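You operate a simulated robot arm through the tools that you are given. There is no shell and no other tool. Be economical: measure what you need, move in short steps, check, and stop when the job is done.

The job below is to be done with a simulated robot arm. You get a single attempt, and the scene is never put back.

Task
Set the breaker's three dials as the settings card says.
Fine: shut the clear cover again. Where these are worked on the way, their far stop is far enough and under half their travel is too little: clear cover.

Only the result counts: the job must be done as asked and must still hold three seconds after the hand-in. Knocking over, shifting, dropping, spilling or breaking anything else fails it. A push-on lid holds only when it is set on centred and level and pressed home; a screw cap is set on level and turned clockwise until tight.

Robot
A 6-joint arm with a fingered hand, hanging from a carriage that runs on a rail from [10, -2463] to [0, 17] (x, y) and turns from -4.974 to 7.034 rad about z. Base frame: it is fixed where the carriage stands at the start and does not move with it; the origin is on the floor, on the carriage's upright axis, x ahead of it, y to its left, z up. Units: mm, rad, N and s.
With the tool pointing down near the work surface it reaches from about 360 to 800 mm from the robot's upright axis, wherever it stands. Its first joint turns from -2.897 to 2.897 rad. Places, roughly: clear cover [600, -400, 1300]; left dial [600, -300, 1300]; middle dial [600, -400, 1300]; right dial [600, -500, 1300]; settings card [600, 0, 1000]. Payload 4 kg.
The tool frame sits at the grasp point between the pads (the TCP): z along the fingers, y along the line on which they close. The tips reach 29 mm beyond it. The gripper opens to 100 mm. The gripper's body begins 34 mm behind the TCP. The gripper is a hand of 5 fingers: y runs from the thumb to the fingers, the wrist lies at [-15, -114, -189] in the tool frame, and closing takes about 1.5 s.
Orientation is told as [roll, pitch, yaw] about the base's x, y, z axes, in that order, counted from this pose: with the fingers straight down and the wrist toward the robot, the tool's x, y and z point along [0, 1, 0], [1, 0, 0] and [0, 0, -1] of the base frame.

Tools
- The arm moves only by the tool send_rows. Its argument "deltas" is a list that holds one entry, the list of rows, each a list of 7 numbers: the shift along the tool's x, y, z in mm, then the turn, a rotation vector about the tool's x, y, z in rad, then the opening, from 0 (shut) to 1 (fully open). In form: [[[dx, dy, dz, ax, ay, az, claw], ...]]. A call has 1 to 8 rows; each row shifts and turns the commanded pose from where the row before left it, along the tool's axes as they then stand. Each row takes 0.2 s and may step no farther than 50 mm and 0.15 rad from the row before; otherwise, or with a gripper value out of range, the whole call is refused. A pose out of reach is approached as far as the arm can. The call stops where the force on the tool passes 90 N (or 10 N more than at its start, if that is more) or the arm is blocked; 0.2 s more then pass. Each finger travels about 108 mm/s and halts on what it meets, pressing with about 32 N; the grip force reading is that of the motor and also rises with nothing between the fingers. The clock runs only during rows and for 0.2 s after the last one: add rows that do not move to give the fingers time. The reply holds the time, the measured pose of the TCP, the force on the tool along the base axes, the opening and the grip force, in the units named above and with some noise, with the torque about the TCP (base axes, N m) and any sound that the robot's microphone picked up, and new pictures: "views" is both (left out), scene, wrist or none.
- Cameras (640 x 400 px; columns grow to the right, rows downward): "scene" is now at [265.8, -48, 1807.7]; the picture's right is [-0.60, -0.80, 0.00], its down [-0.67, 0.51, -0.54] and it looks along [0.43, -0.32, -0.84] (base axes); focal length 264 px, centre (320, 200). "wrist" rides on the gripper at [66, -86, -121] in the tool frame; the picture's right is [-0.76, 0.31, -0.58], its down [-0.59, -0.70, 0.40] and it looks along [-0.28, 0.64, 0.71] (tool axes); focal length 247 px, centre (320, 200). There is no depth. A picture from a camera that has moved, and an enlarged one, comes with that camera's place and axes in the base frame and with its lens. The place of the scene camera against the robot may be out by one fixed shift of up to 18 mm in any direction.
- lift_body(by): slides the trunk up (or, below 0, down) by that many mm; the arm and the scene camera ride with it, the base frame stays. It gives what a move gives, with no picture.
- steer(legs): drives the robot by 1 to 6 legs, each [ahead, left, turn to the left] in mm, mm and rad, along the robot's own axes; the way and the turn of a leg run together, so that a leg with both is an arc; at most 1500 mm and 3.142 rad a leg. The arm and the cameras ride along, it lands a little off, and it stops where it bumps. It keeps to its track: a leg is cut to what the track allows. It gives what a move gives, and a new picture of the scene camera.
- hand_shape(shape): the hand has 5 fingers and takes this shape, open, in about a second: jaw (thumb against the fingers, like two jaws); tri (thumb and two fingers); tip (a fingertip pinch); poke (one finger out to press); point (the index stretched); flat (the hand flat); cup (the hand cupped); fist (a fist). The gripper value then closes the fingers along that shape, each until it touches; the sizes above hold for jaw. It gives what a move gives, with no picture.
- pan_tilt(pan, tilt): turns the head with the scene camera to pan (to the left, within 2.705 rad either way) and tilt (down, from -0.506 to 1.204), counted from straight ahead of the robot. It gives what a move gives, and a new picture of the scene camera.
- close_up(camera, box): a new picture of the part [left, top, right, bottom] of that camera's present view, enlarged. No time passes.
- close_job(): hands the job in; it is judged then, once.

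Go step by step. Nothing tells you exact positions but the pictures and the camera data: compare them with the known pose of the tool, close in by small moves and look again before you grip or let go. The budget is 120 turns and 260 pictures, counting those below and the enlarged ones. Unless the task says otherwise, let go and move clear before handing in, and close with one line.

The tools are called by a JSON object that holds its "op" and its "data". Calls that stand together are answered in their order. send_rows: Moves the arm, as the interface text tells. Its arguments: {"type":"object","properties":{"deltas":{"type":"array"},"views":{"type":"string","enum":["both","scene","wrist","none"]}},"required":["deltas"]} The other tools are called the same way: lift_body (by) slides the trunk up or down; hand_shape (shape) gives the hand a shape; steer (legs) drives the base; pan_tilt (pan, tilt) turns the head that bears the scene camera; close_up (camera, box) takes an enlarged picture of a part of a camera's view; close_job () hands the job in.

At the start:

```text
time: 0.0
ee_pos: [348.7, -126.5, 1000.3]
orientation: [0.0, 0.0, 0.0]
contact_force: [0.7, 0.6, 0.1]
ft_torque: [0.01, 0.02, -0.01]
gripper_width: 99.8
gripper_force: 0.0
shape: jaw
trunk travel left (down, up): [-525.0, 75.0]
robot x, y, heading: [2.0, -2.1, -0.0]
head pan, tilt: [-0.646, 1.002]
```

scene: 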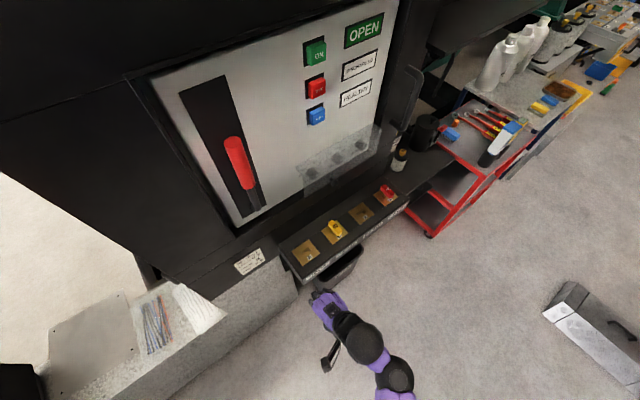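
wrist: 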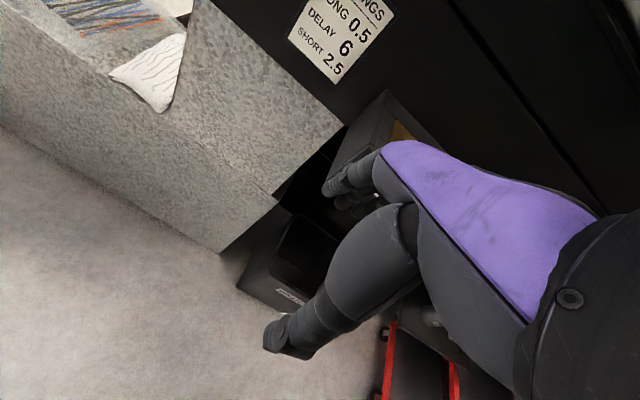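

The wrist camera shows the settings card (LONG 0.5, DELAY 6, SHORT 2.5), and the scene camera shows the dials behind a clear cover. I'll enlarge both first.

{"op": "close_up", "data": {"camera": "wrist", "box": [270, 0, 430, 100]}}

{"op": "close_up", "data": {"camera": "scene", "box": [260, 110, 420, 210]}}

{"op": "pan_tilt", "data": {"pan": -0.6, "tilt": 0.7}}

```text
4.00 times, centred on (350, 50) of wrist
camera zoom: at [264.0, -60.9, 1120.9], right [0.31, -0.76, 0.58], down [-0.7, -0.59, -0.4], along [0.64, -0.28, -0.71], focal length 988 px, centre (200, 800)
```

zoom: 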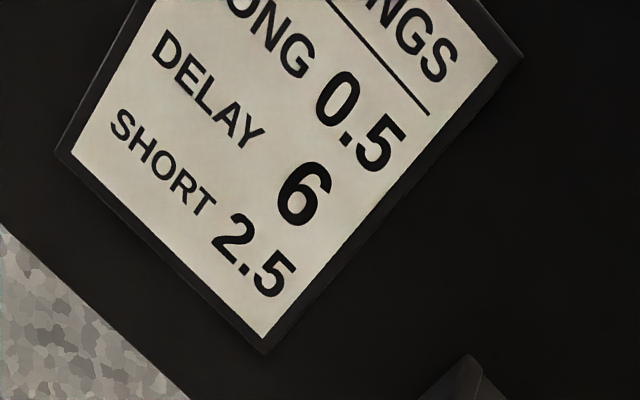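

```text
4.00 times, centred on (340, 160) of scene
camera zoom: at [265.8, -48.0, 1807.7], right [-0.6, -0.8, 0.0], down [-0.67, 0.51, -0.54], along [0.43, -0.32, -0.84], focal length 1055 px, centre (240, 360)
```

zoom: 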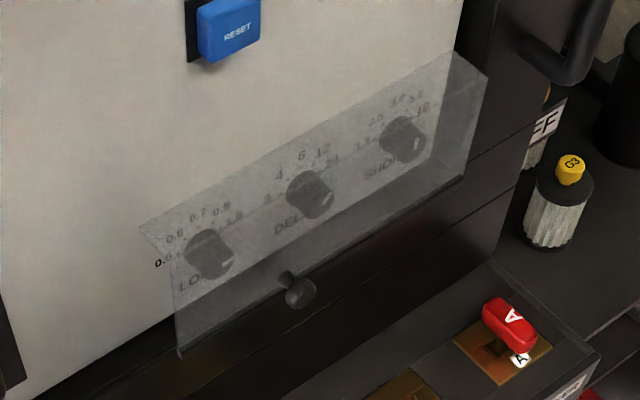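

```text
time: 0.8
ee_pos: [349.5, -127.3, 999.5]
orientation: [-0.001, 0.0, 0.0]
contact_force: [-0.1, 0.6, 1.3]
ft_torque: [0.03, 0.02, -0.01]
gripper_width: 99.8
gripper_force: 0.0
shape: jaw
trunk travel left (down, up): [-525.0, 75.0]
robot x, y, heading: [0.2, 1.9, 0.003]
head pan, tilt: [-0.6, 0.7]
camera scene: at [280.3, -54.1, 1831.1], right [-0.57, -0.82, 0.0], down [-0.53, 0.36, -0.76], along [0.63, -0.43, -0.64], focal length 264 px, centre (320, 200)
```

scene: 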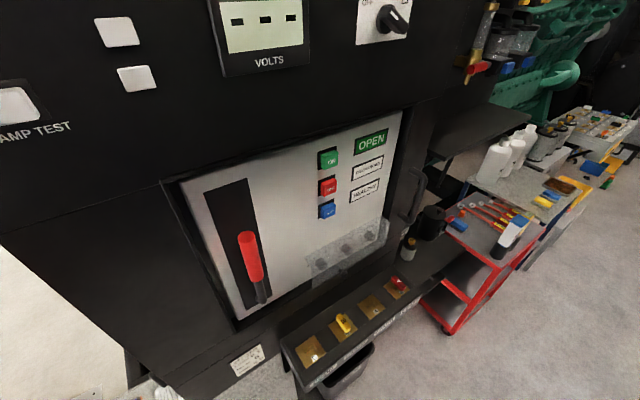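

The card is readable. The dials sit at about x 600, z 1300 behind a flap that has a knob at its lower edge. I'll raise the hand clear of the shelf first.

{"op": "send_rows", "data": {"deltas": [[[0, 0, -50, 0, 0, 0, 1], [0, 0, -50, 0, 0, 0, 1], [0, 0, -50, 0, 0, 0, 1], [0, 0, -50, 0, 0, 0, 1], [0, 0, -50, 0, 0, 0, 1], [0, 0, -50, 0, 0, 0, 1], [0, 0, -50, 0, 0, 0, 1], [0, 0, -30, 0, 0, 0, 1]]], "views": "both"}}

```text
time: 2.6
ee_pos: [422.0, -67.0, 1120.3]
orientation: [-0.001, -0.003, -0.001]
contact_force: [0.0, -1.2, 1.0]
ft_torque: [0.02, -0.01, 0.01]
gripper_width: 100.0
gripper_force: 0.1
shape: jaw
out of reach, approached as far as the arm can: row 2, 3, 4, 5, 6, 7, 8
trunk travel left (down, up): [-525.0, 75.0]
robot x, y, heading: [2.6, 0.7, 0.003]
head pan, tilt: [-0.6, 0.7]
camera scene: at [280.3, -54.1, 1831.1], right [-0.56, -0.83, 0.0], down [-0.53, 0.36, -0.76], along [0.63, -0.43, -0.64], focal length 264 px, centre (320, 200)
camera wrist: at [335.9, -1.4, 1241.4], right [0.3, -0.76, 0.58], down [-0.7, -0.59, -0.4], along [0.64, -0.29, -0.71], focal length 247 px, centre (320, 200)
```

scene: 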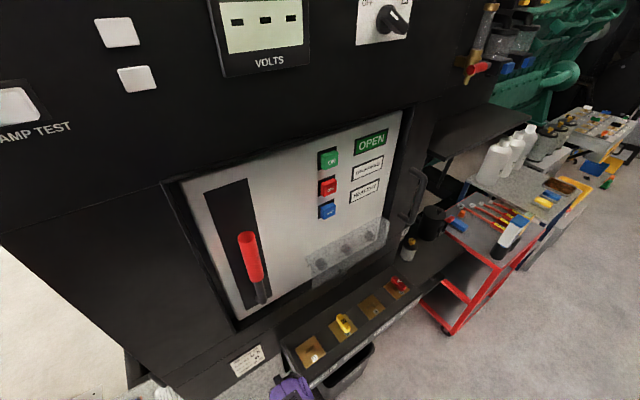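
wrist: 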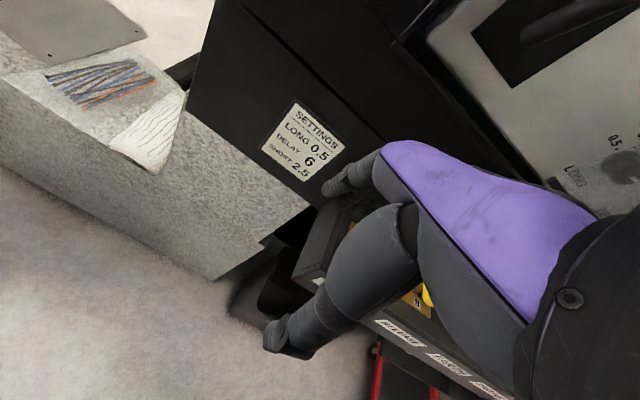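

The arm stopped short because of its reach. I'll raise the trunk and pitch the hand forward.

{"op": "lift_body", "data": {"by": 75}}

{"op": "send_rows", "data": {"deltas": [[[0, -10, -20, -0.15, 0, 0, 1], [0, -10, -20, -0.15, 0, 0, 1], [0, 0, -20, -0.15, 0, 0, 1], [0, 10, -20, -0.15, 0, 0, 1], [0, 10, -15, -0.15, 0, 0, 1], [0, 15, -10, -0.15, 0, 0, 1], [0, 20, 0, -0.15, 0, 0, 1], [0, 20, 0, -0.15, 0, 0, 1]]], "views": "both"}}

```text
time: 3.7
ee_pos: [420.9, -67.9, 1196.4]
orientation: [-0.001, -0.003, -0.003]
contact_force: [0.3, -0.3, 0.6]
ft_torque: [0.04, 0.0, -0.01]
gripper_width: 99.9
gripper_force: 0.0
shape: jaw
trunk travel left (down, up): [-600.0, 0.0]
robot x, y, heading: [2.1, -1.8, 0.007]
head pan, tilt: [-0.6, 0.7]
```

```text
time: 5.5
ee_pos: [421.1, -67.1, 1345.1]
orientation: [-0.008, -1.206, 0.004]
contact_force: [-0.3, -0.3, -0.4]
ft_torque: [-0.02, -0.02, -0.02]
gripper_width: 99.9
gripper_force: 0.0
shape: jaw
trunk travel left (down, up): [-600.0, 0.0]
robot x, y, heading: [-3.5, -0.7, -0.006]
head pan, tilt: [-0.6, 0.7]
camera scene: at [280.2, -54.1, 1906.1], right [-0.56, -0.83, 0.0], down [-0.53, 0.36, -0.76], along [0.63, -0.43, -0.64], focal length 264 px, centre (320, 200)
camera wrist: at [277.2, -1.1, 1307.9], right [-0.43, -0.75, 0.49], down [0.12, -0.59, -0.8], along [0.89, -0.28, 0.35], focal length 247 px, centre (320, 200)
```

scene: 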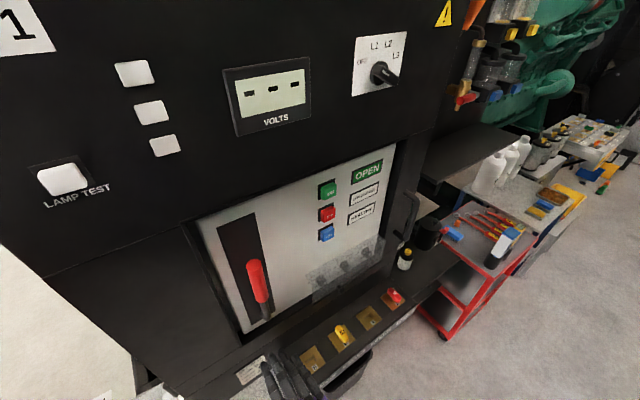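
wrist: 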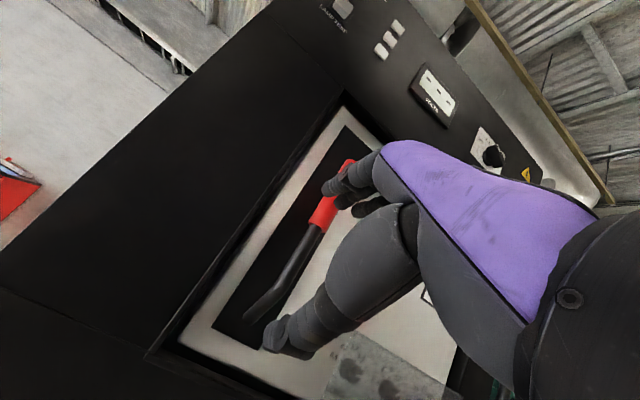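

The hand is nearly facing the panel. I'll level it and then drive along the rail toward the dials.

{"op": "send_rows", "data": {"deltas": [[[0, 0, -15, -0.15, 0, 0, 1], [0, 0, -15, -0.15, 0, 0, 1], [0, 0, -10, -0.065, 0, 0, 1], [0, 0, 0, 0, 0, 0, 1]]], "views": "none"}}

{"op": "steer", "data": {"legs": [[0, -250, 0]]}}

{"op": "pan_tilt", "data": {"pan": -0.3, "tilt": 0.95}}

```text
time: 6.5
ee_pos: [380.4, -67.1, 1352.9]
orientation: [-0.583, -1.569, 0.581]
contact_force: [0.1, 0.9, -0.6]
ft_torque: [-0.01, 0.01, 0.02]
gripper_width: 99.7
gripper_force: 0.1
shape: jaw
trunk travel left (down, up): [-600.0, 0.0]
robot x, y, heading: [0.7, -0.8, 0.006]
head pan, tilt: [-0.6, 0.7]
```

```text
time: 8.3
ee_pos: [382.0, -319.2, 1351.2]
orientation: [-0.378, -1.569, 0.376]
contact_force: [-0.6, 0.0, 0.2]
ft_torque: [0.0, 0.02, 0.0]
gripper_width: 99.9
gripper_force: 0.1
shape: jaw
trunk travel left (down, up): [-600.0, 0.0]
robot x, y, heading: [1.5, -252.7, -0.003]
head pan, tilt: [-0.6, 0.7]
camera scene: at [281.2, -306.7, 1906.1], right [-0.57, -0.82, 0.0], down [-0.53, 0.37, -0.76], along [0.63, -0.43, -0.64], focal length 264 px, centre (320, 200)
```

scene: 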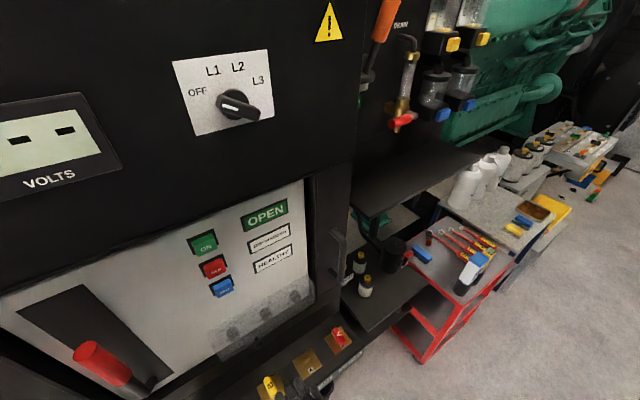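

```text
time: 9.2
ee_pos: [382.9, -319.6, 1352.9]
orientation: [-0.366, -1.567, 0.364]
contact_force: [0.7, -0.4, 0.0]
ft_torque: [0.0, 0.01, 0.0]
gripper_width: 99.9
gripper_force: 0.0
shape: jaw
trunk travel left (down, up): [-600.0, 0.0]
robot x, y, heading: [-3.0, -254.2, -0.005]
head pan, tilt: [-0.3, 0.949]
camera scene: at [280.7, -280.3, 1886.4], right [-0.3, -0.95, 0.0], down [-0.78, 0.24, -0.58], along [0.56, -0.17, -0.81], focal length 264 px, centre (320, 200)
```

scene: 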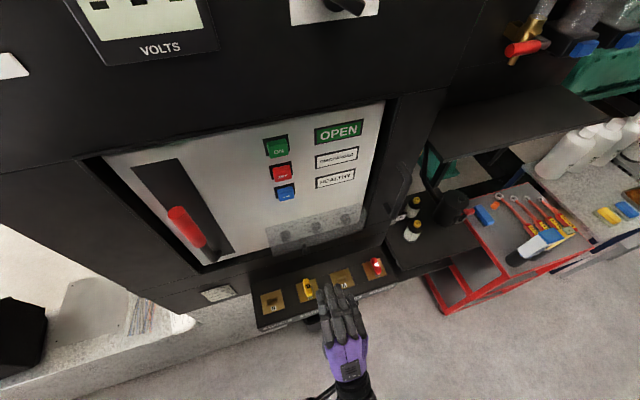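

The hand faces the panel with its back up. I'll enlarge the dials and the cover.

{"op": "close_up", "data": {"camera": "scene", "box": [250, 190, 390, 278]}}

{"op": "close_up", "data": {"camera": "wrist", "box": [0, 0, 640, 400]}}

```text
4.55 times, centred on (320, 234) of scene
camera zoom: at [280.7, -280.3, 1886.4], right [-0.3, -0.95, 0.0], down [-0.78, 0.24, -0.58], along [0.56, -0.17, -0.81], focal length 1198 px, centre (320, 46)
```

zoom: 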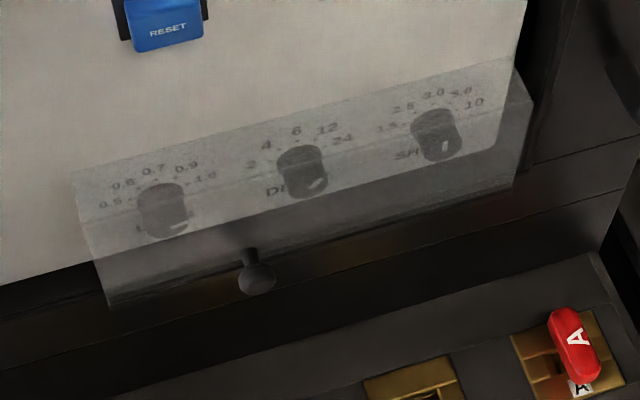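

```text
1.00 times, centred on (320, 200) of wrist (not enlarged: the box is as wide or as high as the picture)
camera zoom: at [261.2, -254.0, 1266.9], right [-0.58, -0.75, 0.31], down [0.39, -0.59, -0.7], along [0.71, -0.29, 0.64], focal length 247 px, centre (320, 200)
```

zoom: 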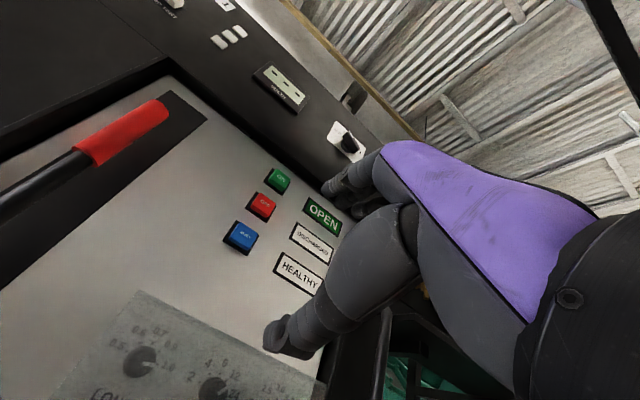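

I'll lower the trunk so the scene camera gets a flatter view of the dials.

{"op": "lift_body", "data": {"by": -250}}

{"op": "pan_tilt", "data": {"pan": -0.35, "tilt": 0.75}}

{"op": "close_up", "data": {"camera": "scene", "box": [240, 150, 400, 250]}}

```text
time: 11.7
ee_pos: [381.9, -320.1, 1101.6]
orientation: [-0.397, -1.567, 0.392]
contact_force: [0.0, -0.5, 0.4]
ft_torque: [0.0, 0.0, 0.0]
gripper_width: 99.7
gripper_force: 0.0
shape: jaw
trunk travel left (down, up): [-350.0, 250.0]
robot x, y, heading: [-2.8, -249.3, -0.007]
head pan, tilt: [-0.3, 0.949]
```

```text
time: 12.5
ee_pos: [382.7, -319.7, 1102.2]
orientation: [-0.384, -1.568, 0.38]
contact_force: [0.3, -0.5, 0.1]
ft_torque: [-0.04, -0.01, -0.04]
gripper_width: 99.9
gripper_force: 0.1
shape: jaw
trunk travel left (down, up): [-350.0, 250.0]
robot x, y, heading: [-0.0, -252.1, -0.004]
head pan, tilt: [-0.351, 0.75]
camera scene: at [289.0, -287.2, 1651.8], right [-0.35, -0.94, 0.0], down [-0.64, 0.24, -0.73], along [0.69, -0.25, -0.68], focal length 264 px, centre (320, 200)
```

scene: 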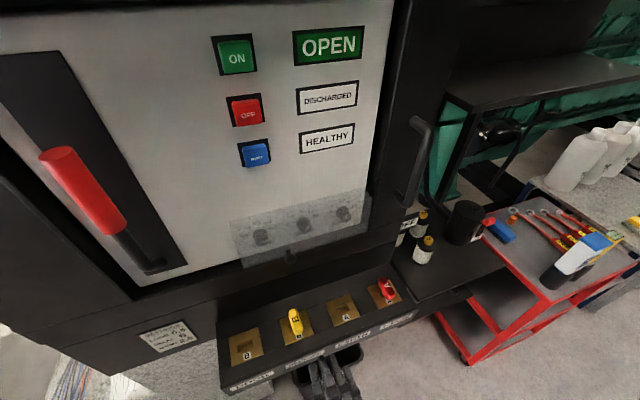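

```text
4.00 times, centred on (320, 200) of scene
camera zoom: at [289.0, -287.2, 1651.8], right [-0.35, -0.94, 0.0], down [-0.64, 0.24, -0.73], along [0.69, -0.25, -0.68], focal length 1055 px, centre (320, 200)
```

zoom: 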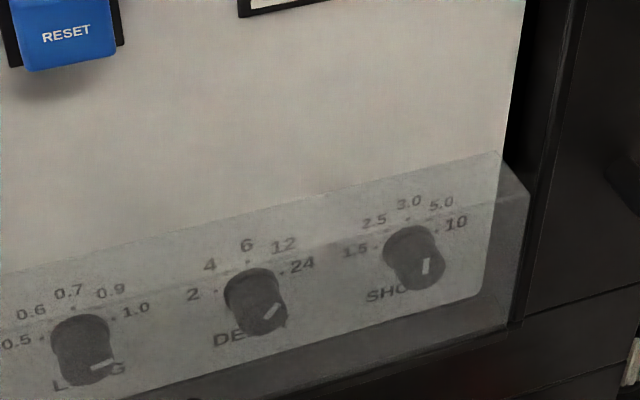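

The scales are readable: LONG 0.5–1.0, DELAY 2–24, SHORT 1.5–10. I'll raise the hand with the arm and see how far it reaches with the trunk low.

{"op": "send_rows", "data": {"deltas": [[[0, 30, 0, 0, 0, 0, 1], [0, 40, 0, 0, 0, 0, 1], [0, 40, 0, 0, 0, 0, 1], [0, 40, 0, 0, 0, 0, 1], [0, 40, 0, 0, 0, 0, 1], [0, 40, 0, 0, 0, 0, 1]]], "views": "scene"}}

```text
time: 13.9
ee_pos: [383.9, -321.0, 1332.9]
orientation: [-0.851, -1.571, 0.85]
contact_force: [0.1, -0.4, 0.0]
ft_torque: [0.01, -0.03, -0.03]
gripper_width: 100.0
gripper_force: 0.1
shape: jaw
trunk travel left (down, up): [-350.0, 250.0]
robot x, y, heading: [2.4, -254.5, 0.002]
head pan, tilt: [-0.351, 0.75]
camera scene: at [289.0, -287.3, 1651.8], right [-0.35, -0.94, 0.0], down [-0.64, 0.24, -0.73], along [0.69, -0.25, -0.68], focal length 264 px, centre (320, 200)
```

scene: 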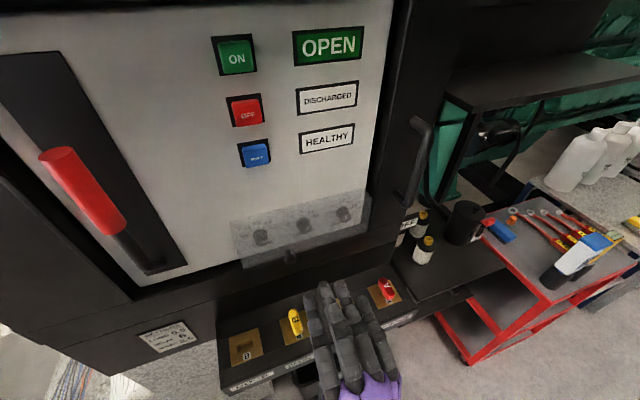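

The arm reaches well here. I'll lower the trunk another 150 mm while keeping the hand above the shelf, so I can see the cover from the front.

{"op": "lift_body", "data": {"by": -170}}

{"op": "send_rows", "data": {"deltas": [[[0, 30, 0, 0, 0, 0, 1], [0, 40, 0, 0, 0, 0, 1], [0, 40, 0, 0, 0, 0, 1], [0, 30, 0, 0, 0, 0, 1]]], "views": "none"}}

{"op": "pan_tilt", "data": {"pan": -0.35, "tilt": 0.5}}

{"op": "close_up", "data": {"camera": "scene", "box": [220, 150, 412, 270]}}

```text
time: 15.8
ee_pos: [383.5, -320.8, 1162.3]
orientation: [-1.146, -1.568, 1.141]
contact_force: [-0.2, -0.4, 0.7]
ft_torque: [0.0, 0.0, 0.04]
gripper_width: 100.0
gripper_force: 0.2
shape: jaw
trunk travel left (down, up): [-180.0, 420.0]
robot x, y, heading: [2.6, -255.7, -0.005]
head pan, tilt: [-0.351, 0.75]
```

```text
time: 16.8
ee_pos: [437.3, -343.6, 1275.5]
orientation: [-1.405, -1.569, 1.401]
contact_force: [0.2, -0.1, -0.5]
ft_torque: [0.01, 0.02, -0.01]
gripper_width: 100.0
gripper_force: 0.2
shape: jaw
out of reach, approached as far as the arm can: row 1, 2, 3, 4
trunk travel left (down, up): [-180.0, 420.0]
robot x, y, heading: [0.7, -253.1, -0.003]
head pan, tilt: [-0.351, 0.75]
```

```text
time: 17.6
ee_pos: [436.7, -342.9, 1274.5]
orientation: [-1.484, -1.57, 1.481]
contact_force: [0.0, -0.3, 0.2]
ft_torque: [-0.01, 0.03, 0.02]
gripper_width: 100.1
gripper_force: 0.1
shape: jaw
trunk travel left (down, up): [-180.0, 420.0]
robot x, y, heading: [0.7, -254.2, 0.0]
head pan, tilt: [-0.351, 0.499]
camera scene: at [296.6, -290.0, 1503.8], right [-0.35, -0.94, 0.0], down [-0.45, 0.17, -0.88], along [0.82, -0.3, -0.48], focal length 264 px, centre (320, 200)
```

scene: 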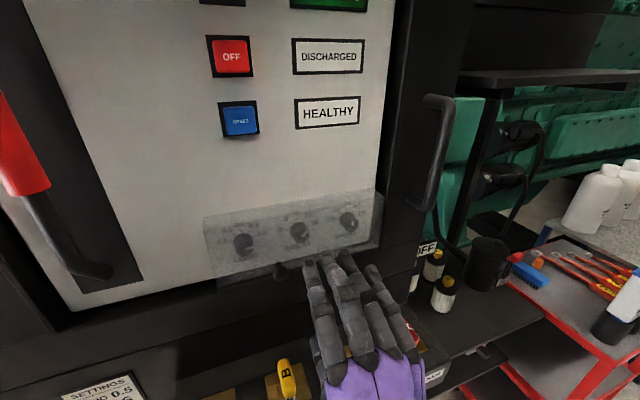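

```text
3.33 times, centred on (316, 210) of scene
camera zoom: at [296.6, -290.0, 1503.8], right [-0.35, -0.94, 0.0], down [-0.45, 0.17, -0.88], along [0.82, -0.3, -0.48], focal length 879 px, centre (333, 167)
```

zoom: 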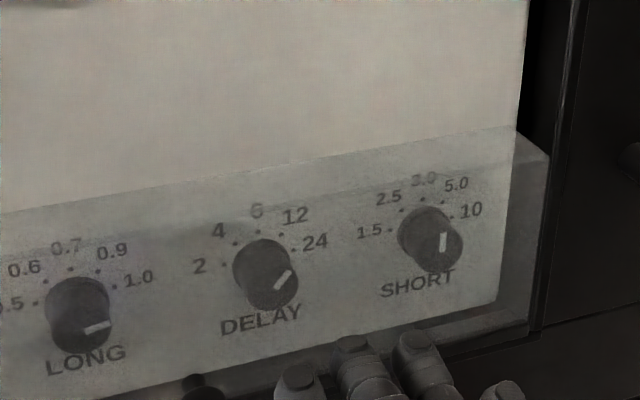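

Triangulating puts the dials at about y −290, −377 and −465 (z 1257, panel x ≈ 641). The cover knob is at about [581, −334, 1234]. I'll check this with the wrist camera, whose position is exact.

{"op": "close_up", "data": {"camera": "wrist", "box": [0, 0, 640, 400]}}

{"op": "close_up", "data": {"camera": "wrist", "box": [120, 200, 440, 400]}}

```text
1.00 times, centred on (320, 200) of wrist (not enlarged: the box is as wide or as high as the picture)
camera zoom: at [315.7, -276.9, 1188.8], right [-0.58, -0.75, 0.31], down [0.4, -0.59, -0.7], along [0.71, -0.28, 0.64], focal length 247 px, centre (320, 200)
```

zoom: 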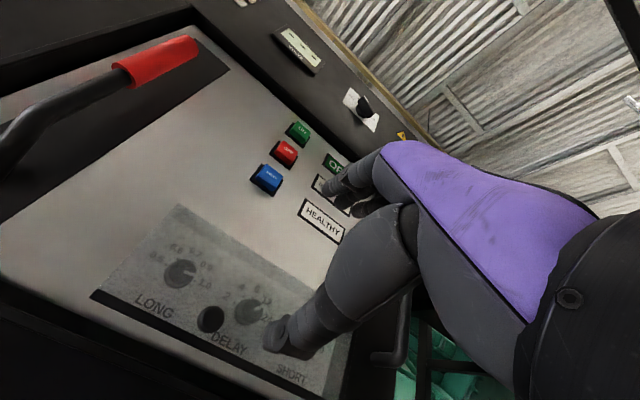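

```text
2.00 times, centred on (280, 300) of wrist
camera zoom: at [315.7, -276.9, 1188.8], right [-0.58, -0.75, 0.31], down [0.4, -0.59, -0.7], along [0.71, -0.28, 0.64], focal length 494 px, centre (400, 0)
```

zoom: 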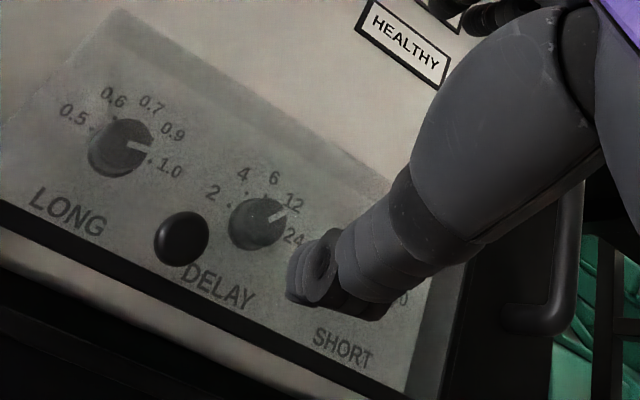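

The wrist view agrees with the scene estimate to within about 8 mm. I'll move in a bit for a second wrist view and better depth on the knob.

{"op": "send_rows", "data": {"deltas": [[[6, -20, 30, 0, 0, 0, 1], [7, -20, 33, 0, 0, 0, 1], [0, 0, 0, 0, 0, 0, 1]]], "views": "both"}}

{"op": "close_up", "data": {"camera": "wrist", "box": [40, 200, 360, 400]}}

```text
time: 18.4
ee_pos: [498.8, -329.6, 1234.1]
orientation: [-1.13, -1.57, 1.129]
contact_force: [-0.9, -0.1, 0.0]
ft_torque: [-0.01, -0.01, 0.04]
gripper_width: 99.8
gripper_force: 0.0
shape: jaw
trunk travel left (down, up): [-180.0, 420.0]
robot x, y, heading: [2.3, -251.9, -0.006]
head pan, tilt: [-0.351, 0.499]
camera scene: at [296.7, -290.0, 1503.9], right [-0.35, -0.94, 0.0], down [-0.45, 0.17, -0.88], along [0.82, -0.3, -0.48], focal length 264 px, centre (320, 200)
camera wrist: at [378.5, -262.5, 1147.6], right [-0.58, -0.75, 0.31], down [0.4, -0.59, -0.7], along [0.71, -0.28, 0.64], focal length 247 px, centre (320, 200)
```

scene: 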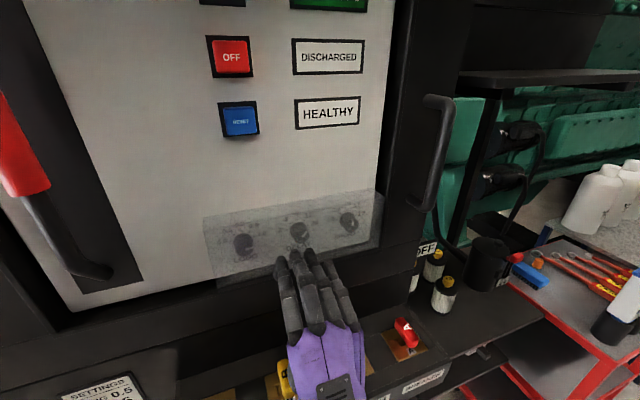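
wrist: 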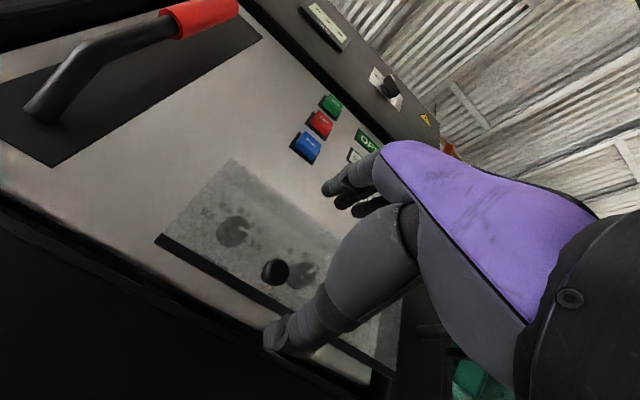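

```text
2.00 times, centred on (200, 300) of wrist
camera zoom: at [378.5, -262.5, 1147.6], right [-0.58, -0.75, 0.31], down [0.4, -0.59, -0.7], along [0.71, -0.28, 0.64], focal length 494 px, centre (560, 0)
```

zoom: 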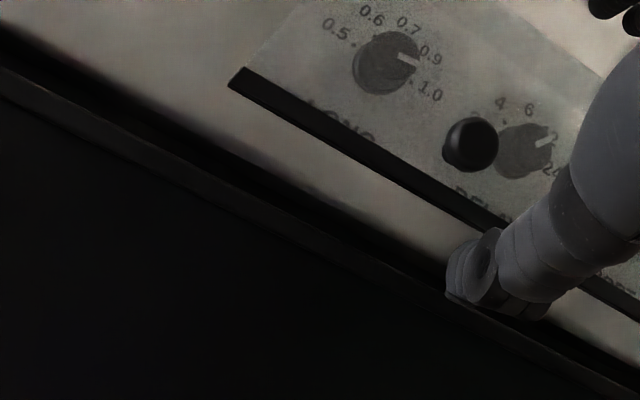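

The wrist rays put the cover knob at about [568, −327, 1225]. That means scene readings are off by about [+13, −7, +9]. I need more upward reach, so I'll raise the trunk and lower the arm back by the same amount.

{"op": "lift_body", "data": {"by": 180}}

{"op": "send_rows", "data": {"deltas": [[[0, -40, 0, 0, 0, 0, 1], [0, -40, 0, 0, 0, 0, 1], [0, -40, 0, 0, 0, 0, 1], [0, -40, 0, 0, 0, 0, 1], [0, -7, 0, 0, 0, 0, 1], [0, 0, 20, 0, 0, 0, 1], [0, 0, 0, 0, 0, 0, 1]]], "views": "both"}}

```text
time: 20.4
ee_pos: [498.7, -329.1, 1414.1]
orientation: [-1.082, -1.57, 1.079]
contact_force: [0.4, 0.4, 0.2]
ft_torque: [0.03, 0.02, -0.02]
gripper_width: 99.9
gripper_force: 0.1
shape: jaw
trunk travel left (down, up): [-360.0, 240.0]
robot x, y, heading: [3.9, -251.2, -0.003]
head pan, tilt: [-0.351, 0.499]
```

```text
time: 21.9
ee_pos: [519.7, -327.6, 1245.9]
orientation: [-0.993, -1.569, 0.991]
contact_force: [0.4, 0.0, 0.3]
ft_torque: [0.01, 0.03, -0.01]
gripper_width: 99.9
gripper_force: 0.0
shape: jaw
trunk travel left (down, up): [-360.0, 240.0]
robot x, y, heading: [-0.5, -250.0, -0.003]
head pan, tilt: [-0.351, 0.499]
camera scene: at [296.7, -290.0, 1683.9], right [-0.35, -0.94, 0.0], down [-0.45, 0.17, -0.88], along [0.82, -0.3, -0.48], focal length 264 px, centre (320, 200)
camera wrist: at [398.3, -262.5, 1161.3], right [-0.58, -0.75, 0.31], down [0.4, -0.59, -0.7], along [0.71, -0.28, 0.64], focal length 247 px, centre (320, 200)
```

scene: 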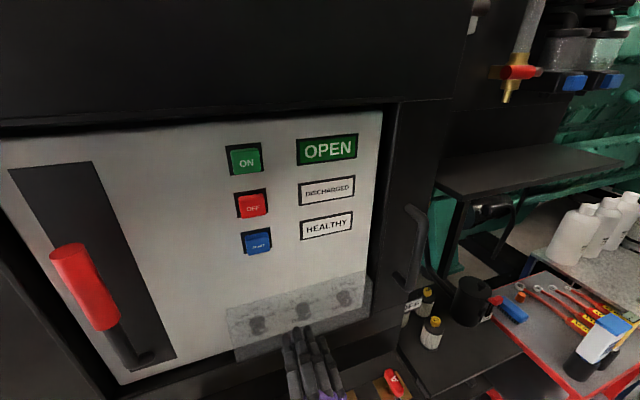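
wrist: 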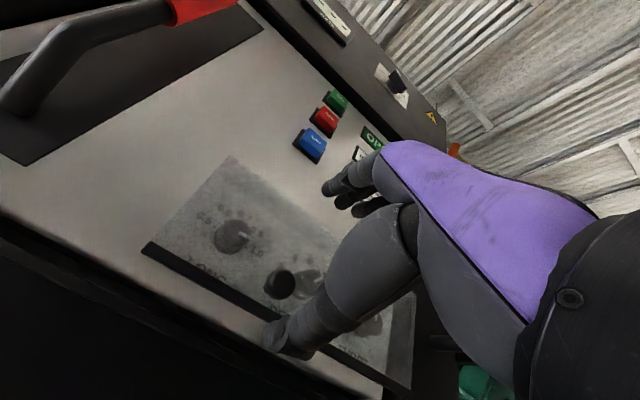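

The knob position holds at [568, −327, 1225]. I'll slide the thumb under it and lift gently.

{"op": "send_rows", "data": {"deltas": [[[0, 0, 14, 0, 0, 0, 1], [0, 0, 10, 0, 0, 0, 1], [0, 8, 0, 0, 0, 0, 1], [0, 8, 0, 0, 0, 0, 1], [0, 0, 0, 0, 0, 0, 1]]], "views": "both"}}

```text
time: 23.1
ee_pos: [543.6, -327.4, 1263.0]
orientation: [-1.182, -1.569, 1.178]
contact_force: [0.7, -0.2, 0.6]
ft_torque: [-0.04, -0.01, -0.01]
gripper_width: 99.8
gripper_force: 0.1
shape: jaw
trunk travel left (down, up): [-360.0, 240.0]
robot x, y, heading: [3.4, -252.5, -0.006]
head pan, tilt: [-0.351, 0.499]
camera scene: at [296.6, -290.0, 1683.8], right [-0.35, -0.94, 0.0], down [-0.45, 0.17, -0.88], along [0.82, -0.3, -0.48], focal length 264 px, centre (320, 200)
camera wrist: at [422.9, -261.9, 1177.8], right [-0.58, -0.75, 0.31], down [0.4, -0.59, -0.7], along [0.71, -0.28, 0.64], focal length 247 px, centre (320, 200)
```

scene: 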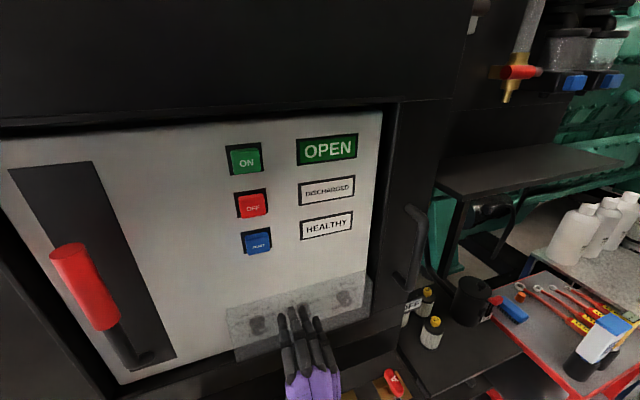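
wrist: 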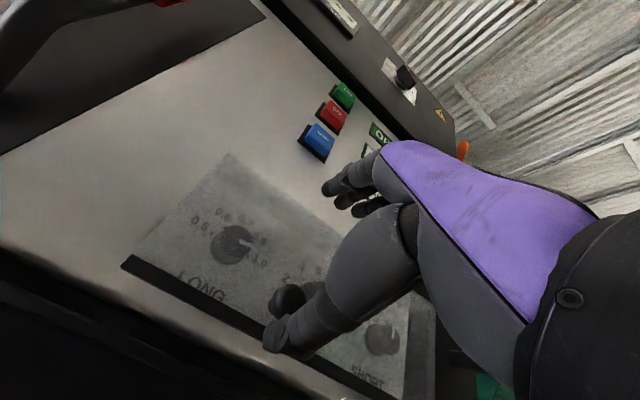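

The thumb is just below the knob. I'll lift along the opening arc with a slight downward pitch.

{"op": "send_rows", "data": {"deltas": [[[0, 5, 0, 0, 0, 0, 1], [0, 9, -3, 0.05, 0, 0, 1], [0, 9, -4, 0.05, 0, 0, 1], [0, 9, -5, 0.05, 0, 0, 1], [0, 9, -5, 0.05, 0, 0, 1], [0, 9, -5, 0.05, 0, 0, 1], [0, 0, 0, 0, 0, 0, 1]]], "views": "both"}}

```text
time: 24.8
ee_pos: [525.6, -328.0, 1312.8]
orientation: [-0.006, -1.318, 0.003]
contact_force: [-9.0, -0.3, -5.9]
ft_torque: [0.01, 0.59, 0.03]
gripper_width: 99.9
gripper_force: 0.3
shape: jaw
trunk travel left (down, up): [-360.0, 240.0]
robot x, y, heading: [1.3, -255.0, -0.002]
head pan, tilt: [-0.351, 0.499]
camera scene: at [295.9, -290.0, 1683.5], right [-0.35, -0.94, 0.0], down [-0.45, 0.17, -0.88], along [0.82, -0.3, -0.48], focal length 264 px, centre (320, 200)
camera wrist: at [386.3, -262.1, 1260.6], right [-0.48, -0.75, 0.44], down [0.21, -0.59, -0.78], along [0.85, -0.29, 0.44], focal length 247 px, centre (320, 200)
```

scene: 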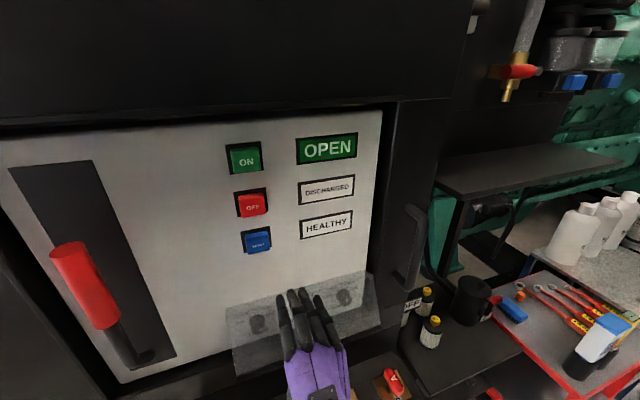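
wrist: 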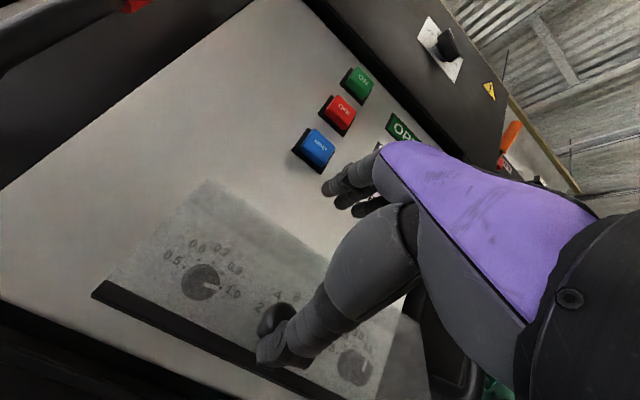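

The cover is opening, at about 27° now. I'll continue along the arc.

{"op": "send_rows", "data": {"deltas": [[[0, 10, -4, 0.052, 0, 0, 1], [0, 10, -3, 0.052, 0, 0, 1], [0, 9, -2, 0.052, 0, 0, 1], [0, 9, 0, 0.052, 0, 0, 1], [0, 9, 0, 0.052, 0, 0, 1], [0, 0, 0, 0, 0, 0, 1]]], "views": "both"}}

```text
time: 26.1
ee_pos: [530.9, -328.1, 1358.9]
orientation: [-0.004, -1.057, 0.0]
contact_force: [-19.6, 1.2, -3.3]
ft_torque: [0.03, 1.23, -0.01]
gripper_width: 100.2
gripper_force: 0.0
shape: jaw
trunk travel left (down, up): [-360.0, 240.0]
robot x, y, heading: [-1.1, -253.7, -0.004]
head pan, tilt: [-0.351, 0.499]
camera scene: at [295.3, -290.0, 1683.2], right [-0.35, -0.94, 0.0], down [-0.45, 0.17, -0.88], along [0.82, -0.3, -0.48], focal length 264 px, centre (320, 200)
camera wrist: at [383.0, -262.5, 1344.5], right [-0.35, -0.75, 0.55], down [0.0, -0.59, -0.81], along [0.94, -0.29, 0.21], focal length 247 px, centre (320, 200)
```

scene: 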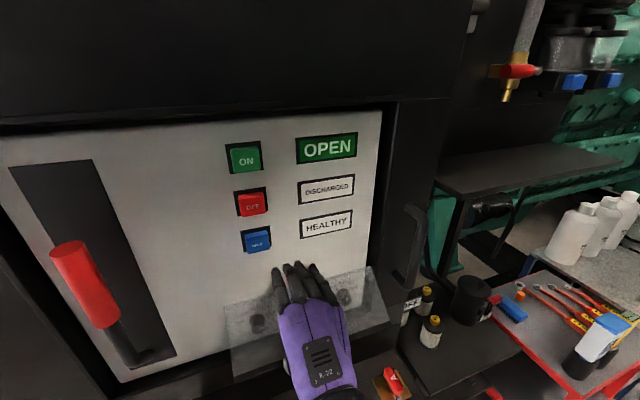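
wrist: 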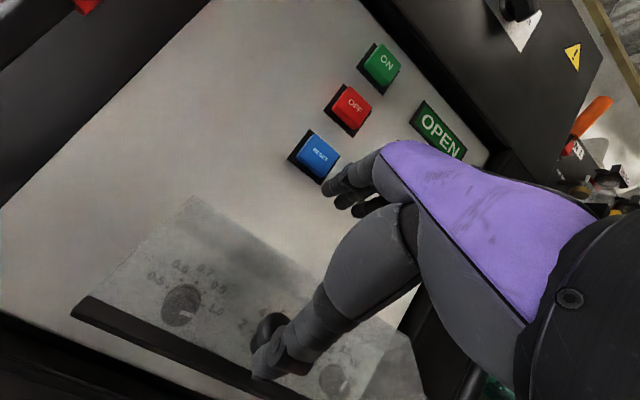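

The cover is at about 55–60°. I'll withdraw along the thumb and see whether it stays there.

{"op": "send_rows", "data": {"deltas": [[[0, -3, -15, 0, 0, 0, 1], [0, 0, -30, 0, 0, 0, 1], [0, 0, -30, 0, 0, 0, 1], [0, 0, 0, 0, 0, 0, 1]]], "views": "both"}}

{"op": "close_up", "data": {"camera": "scene", "box": [210, 240, 402, 360]}}

```text
time: 27.1
ee_pos: [488.6, -335.1, 1396.2]
orientation: [-0.004, -1.062, 0.001]
contact_force: [-0.1, 0.8, 0.4]
ft_torque: [0.05, 0.01, -0.01]
gripper_width: 99.8
gripper_force: 0.1
shape: jaw
out of reach, approached as far as the arm can: row 3
trunk travel left (down, up): [-360.0, 240.0]
robot x, y, heading: [2.4, -256.0, -0.006]
head pan, tilt: [-0.351, 0.499]
camera scene: at [296.7, -290.1, 1683.9], right [-0.35, -0.94, 0.0], down [-0.45, 0.17, -0.88], along [0.82, -0.3, -0.48], focal length 264 px, centre (320, 200)
camera wrist: at [340.4, -269.7, 1380.4], right [-0.36, -0.76, 0.55], down [0.0, -0.59, -0.81], along [0.93, -0.28, 0.21], focal length 247 px, centre (320, 200)
```

scene: 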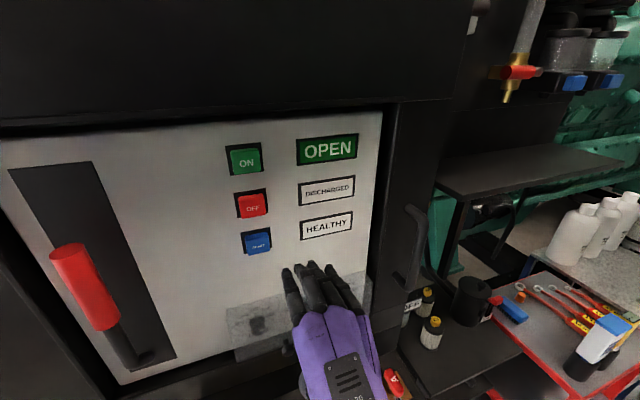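
wrist: 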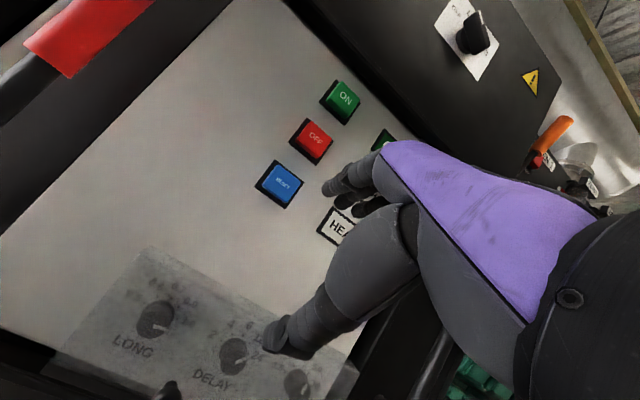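

```text
3.33 times, centred on (306, 300) of scene
camera zoom: at [296.7, -290.1, 1683.9], right [-0.35, -0.94, 0.0], down [-0.45, 0.17, -0.88], along [0.82, -0.3, -0.48], focal length 879 px, centre (367, -133)
```

zoom: 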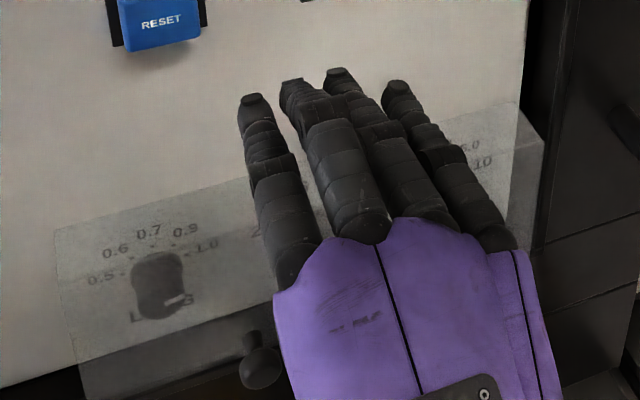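

The cover swung shut when released, so it has to reach its far stop. I'll pinch the knob this time and carry it through the whole arc, starting by returning the hand level with the knob.

{"op": "send_rows", "data": {"deltas": [[[0, -33, 15, 0, 0, 0, 1], [0, -33, 12, -0.13, 0, 0, 1], [0, -33, 9, -0.13, 0, 0, 1], [0, -33, 5, -0.13, 0, 0, 1], [4, -25, 0, -0.12, 0, 0, 1], [4, -10, 0, 0, 0, 0, 1], [0, 0, 0, 0, 0, 0, 1]]], "views": "wrist"}}

```text
time: 28.8
ee_pos: [466.7, -330.5, 1224.2]
orientation: [-1.478, -1.57, 1.475]
contact_force: [-1.3, -0.8, -0.1]
ft_torque: [0.01, 0.01, -0.01]
gripper_width: 100.2
gripper_force: 0.1
shape: jaw
trunk travel left (down, up): [-360.0, 240.0]
robot x, y, heading: [1.7, -251.3, -0.005]
head pan, tilt: [-0.351, 0.499]
camera wrist: at [345.2, -264.3, 1138.8], right [-0.58, -0.75, 0.31], down [0.4, -0.59, -0.7], along [0.71, -0.28, 0.64], focal length 247 px, centre (320, 200)
```

wrist: 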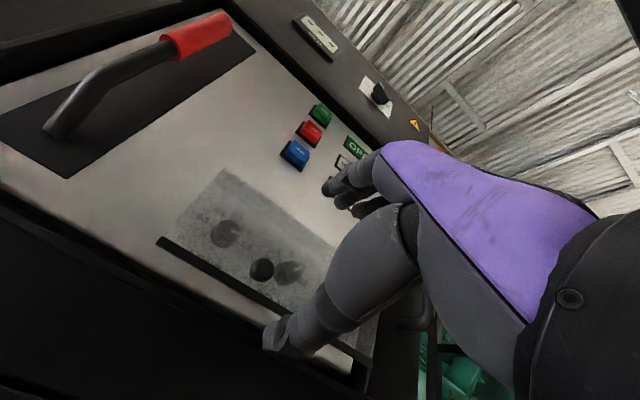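

The cover is shut again and the knob reads [568, −327, 1225]. I'll move straight in and pinch it.

{"op": "send_rows", "data": {"deltas": [[[3, 1, 30, 0, 0, 0, 1], [0, 0, 30, 0, 0, 0, 1], [0, 0, 22, 0, 0, 0, 1], [0, 0, 0, 0, 0, 0, 0.5], [0, 0, 0, 0, 0, 0, 0.2], [0, 0, 0, 0, 0, 0, 0.1], [0, 0, 0, 0, 0, 0, 0.1], [0, 0, 0, 0, 0, 0, 0.1]]], "views": "both"}}

```text
time: 30.6
ee_pos: [551.0, -329.8, 1224.3]
orientation: [-0.833, -1.569, 0.829]
contact_force: [0.2, 0.3, -3.1]
ft_torque: [0.03, 0.1, 0.05]
gripper_width: 12.2
gripper_force: 31.7
shape: jaw
trunk travel left (down, up): [-360.0, 240.0]
robot x, y, heading: [4.1, -252.8, -0.003]
head pan, tilt: [-0.351, 0.499]
camera scene: at [296.5, -290.0, 1683.8], right [-0.35, -0.94, 0.0], down [-0.45, 0.17, -0.88], along [0.82, -0.3, -0.48], focal length 264 px, centre (320, 200)
camera wrist: at [430.4, -263.7, 1138.8], right [-0.58, -0.75, 0.31], down [0.4, -0.59, -0.7], along [0.71, -0.28, 0.64], focal length 247 px, centre (320, 200)
```

scene: 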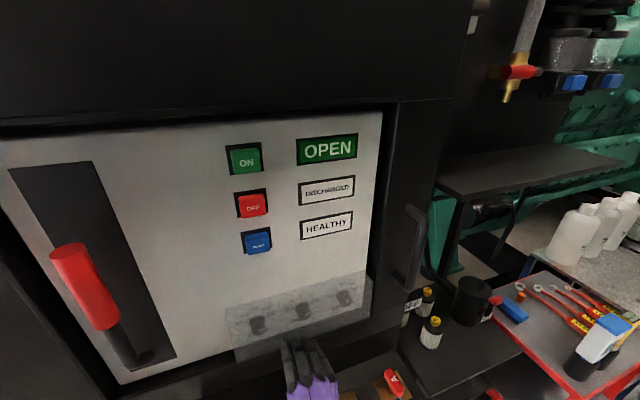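
wrist: 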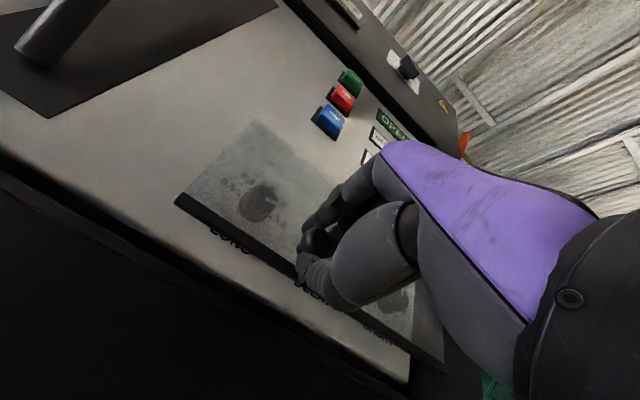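

The knob is gripped, but this trunk height may not give enough reach for the top of the arc. I'll release, raise the trunk 180 mm and take hold again.

{"op": "send_rows", "data": {"deltas": [[[0, 0, 0, 0, 0, 0, 0.6], [0, 0, 0, 0, 0, 0, 1], [0, 0, 0, 0, 0, 0, 1], [0, 0, 0, 0, 0, 0, 1], [0, 0, -40, 0, 0, 0, 1], [0, 0, -40, 0, 0, 0, 1]]], "views": "none"}}

{"op": "lift_body", "data": {"by": 180}}

{"op": "send_rows", "data": {"deltas": [[[0, -40, 0, 0, 0, 0, 1], [0, -40, 0, 0, 0, 0, 1], [0, -40, 0, 0, 0, 0, 1], [0, -40, 0, 0, 0, 0, 1], [0, -20, 0, 0, 0, 0, 1], [0, 0, 0, 0, 0, 0, 1]]], "views": "wrist"}}

```text
time: 31.9
ee_pos: [470.2, -326.7, 1226.9]
orientation: [-1.356, -1.57, 1.35]
contact_force: [0.5, -1.0, -1.2]
ft_torque: [-0.03, 0.01, 0.0]
gripper_width: 99.7
gripper_force: 0.0
shape: jaw
trunk travel left (down, up): [-360.0, 240.0]
robot x, y, heading: [3.2, -251.1, -0.001]
head pan, tilt: [-0.351, 0.499]
```

```text
time: 34.0
ee_pos: [469.0, -326.7, 1406.2]
orientation: [-1.356, -1.568, 1.353]
contact_force: [1.0, 0.9, -0.3]
ft_torque: [0.01, 0.02, 0.03]
gripper_width: 99.9
gripper_force: 0.0
shape: jaw
trunk travel left (down, up): [-540.0, 60.0]
robot x, y, heading: [2.0, -250.4, -0.005]
head pan, tilt: [-0.351, 0.499]
```

```text
time: 35.4
ee_pos: [470.3, -324.7, 1224.8]
orientation: [-1.715, -1.57, 1.713]
contact_force: [0.3, -0.3, -0.1]
ft_torque: [0.0, -0.01, -0.03]
gripper_width: 100.0
gripper_force: 0.1
shape: jaw
trunk travel left (down, up): [-540.0, 60.0]
robot x, y, heading: [4.3, -254.3, -0.006]
head pan, tilt: [-0.351, 0.499]
camera wrist: at [349.0, -259.1, 1139.6], right [-0.58, -0.75, 0.31], down [0.4, -0.59, -0.7], along [0.71, -0.28, 0.64], focal length 247 px, centre (320, 200)
```

wrist: 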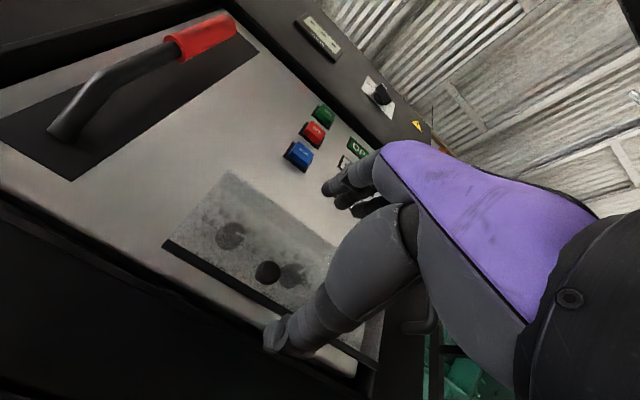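

Now I'll move back onto the knob and pinch it.

{"op": "send_rows", "data": {"deltas": [[[-2, 1, 30, 0, 0, 0, 1], [0, 0, 30, 0, 0, 0, 1], [0, 0, 23, 0, 0, 0, 1], [0, 0, 0, 0, 0, 0, 0.5], [0, 0, 0, 0, 0, 0, 0.2], [0, 0, 0, 0, 0, 0, 0], [0, 0, 0, 0, 0, 0, 0], [0, 0, 0, 0, 0, 0, 0]]], "views": "wrist"}}

```text
time: 37.1
ee_pos: [551.6, -327.3, 1226.2]
orientation: [-0.657, -1.569, 0.653]
contact_force: [0.3, -0.2, -3.2]
ft_torque: [-0.03, 0.18, 0.05]
gripper_width: 11.1
gripper_force: 31.9
shape: jaw
trunk travel left (down, up): [-540.0, 60.0]
robot x, y, heading: [0.7, -252.1, -0.007]
head pan, tilt: [-0.351, 0.499]
camera wrist: at [430.8, -261.5, 1140.7], right [-0.58, -0.75, 0.31], down [0.4, -0.59, -0.7], along [0.71, -0.28, 0.64], focal length 247 px, centre (320, 200)
```

wrist: 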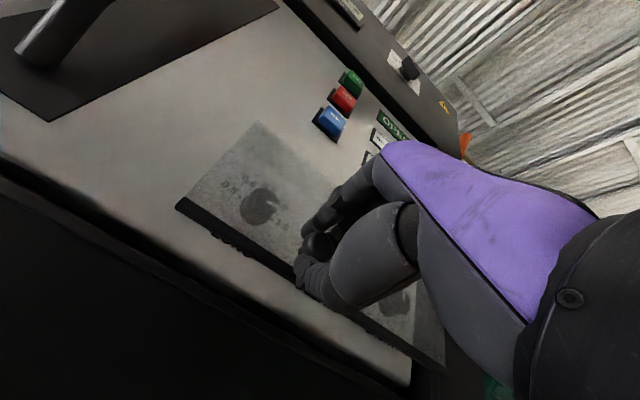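

Gripped. I'll start the arc for the first ~45°.

{"op": "send_rows", "data": {"deltas": [[[0, 10, -8, 0.061, 0, 0, 0], [0, 9.5, -8.6, 0.061, 0, 0, 0], [0, 11.2, -7.4, 0.061, 0, 0, 0], [0, 10.9, -6.9, 0.061, 0, 0, 0], [0, 11.7, -6, 0.061, 0, 0, 0], [0, 11.8, -5.2, 0.061, 0, 0, 0]]], "views": "both"}}

```text
time: 38.5
ee_pos: [516.8, -328.1, 1289.5]
orientation: [0.002, -1.188, -0.008]
contact_force: [-43.5, 5.8, -21.5]
ft_torque: [0.11, 1.53, 0.32]
gripper_width: 18.0
gripper_force: 31.4
shape: jaw
trunk travel left (down, up): [-540.0, 60.0]
robot x, y, heading: [0.4, -254.9, -0.005]
head pan, tilt: [-0.351, 0.499]
camera scene: at [294.2, -289.8, 1862.0], right [-0.35, -0.94, 0.0], down [-0.45, 0.17, -0.88], along [0.82, -0.3, -0.48], focal length 264 px, centre (320, 200)
camera wrist: at [371.8, -262.1, 1255.4], right [-0.42, -0.76, 0.5], down [0.11, -0.59, -0.8], along [0.9, -0.29, 0.33], focal length 247 px, centre (320, 200)
```

scene: 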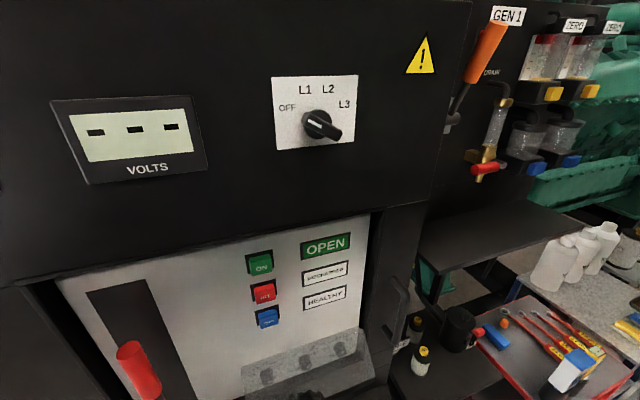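
wrist: 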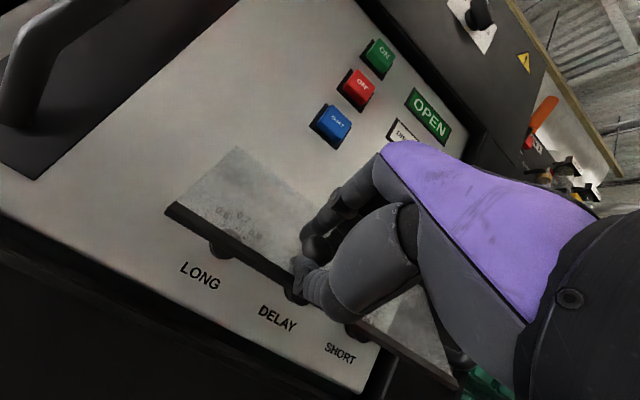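

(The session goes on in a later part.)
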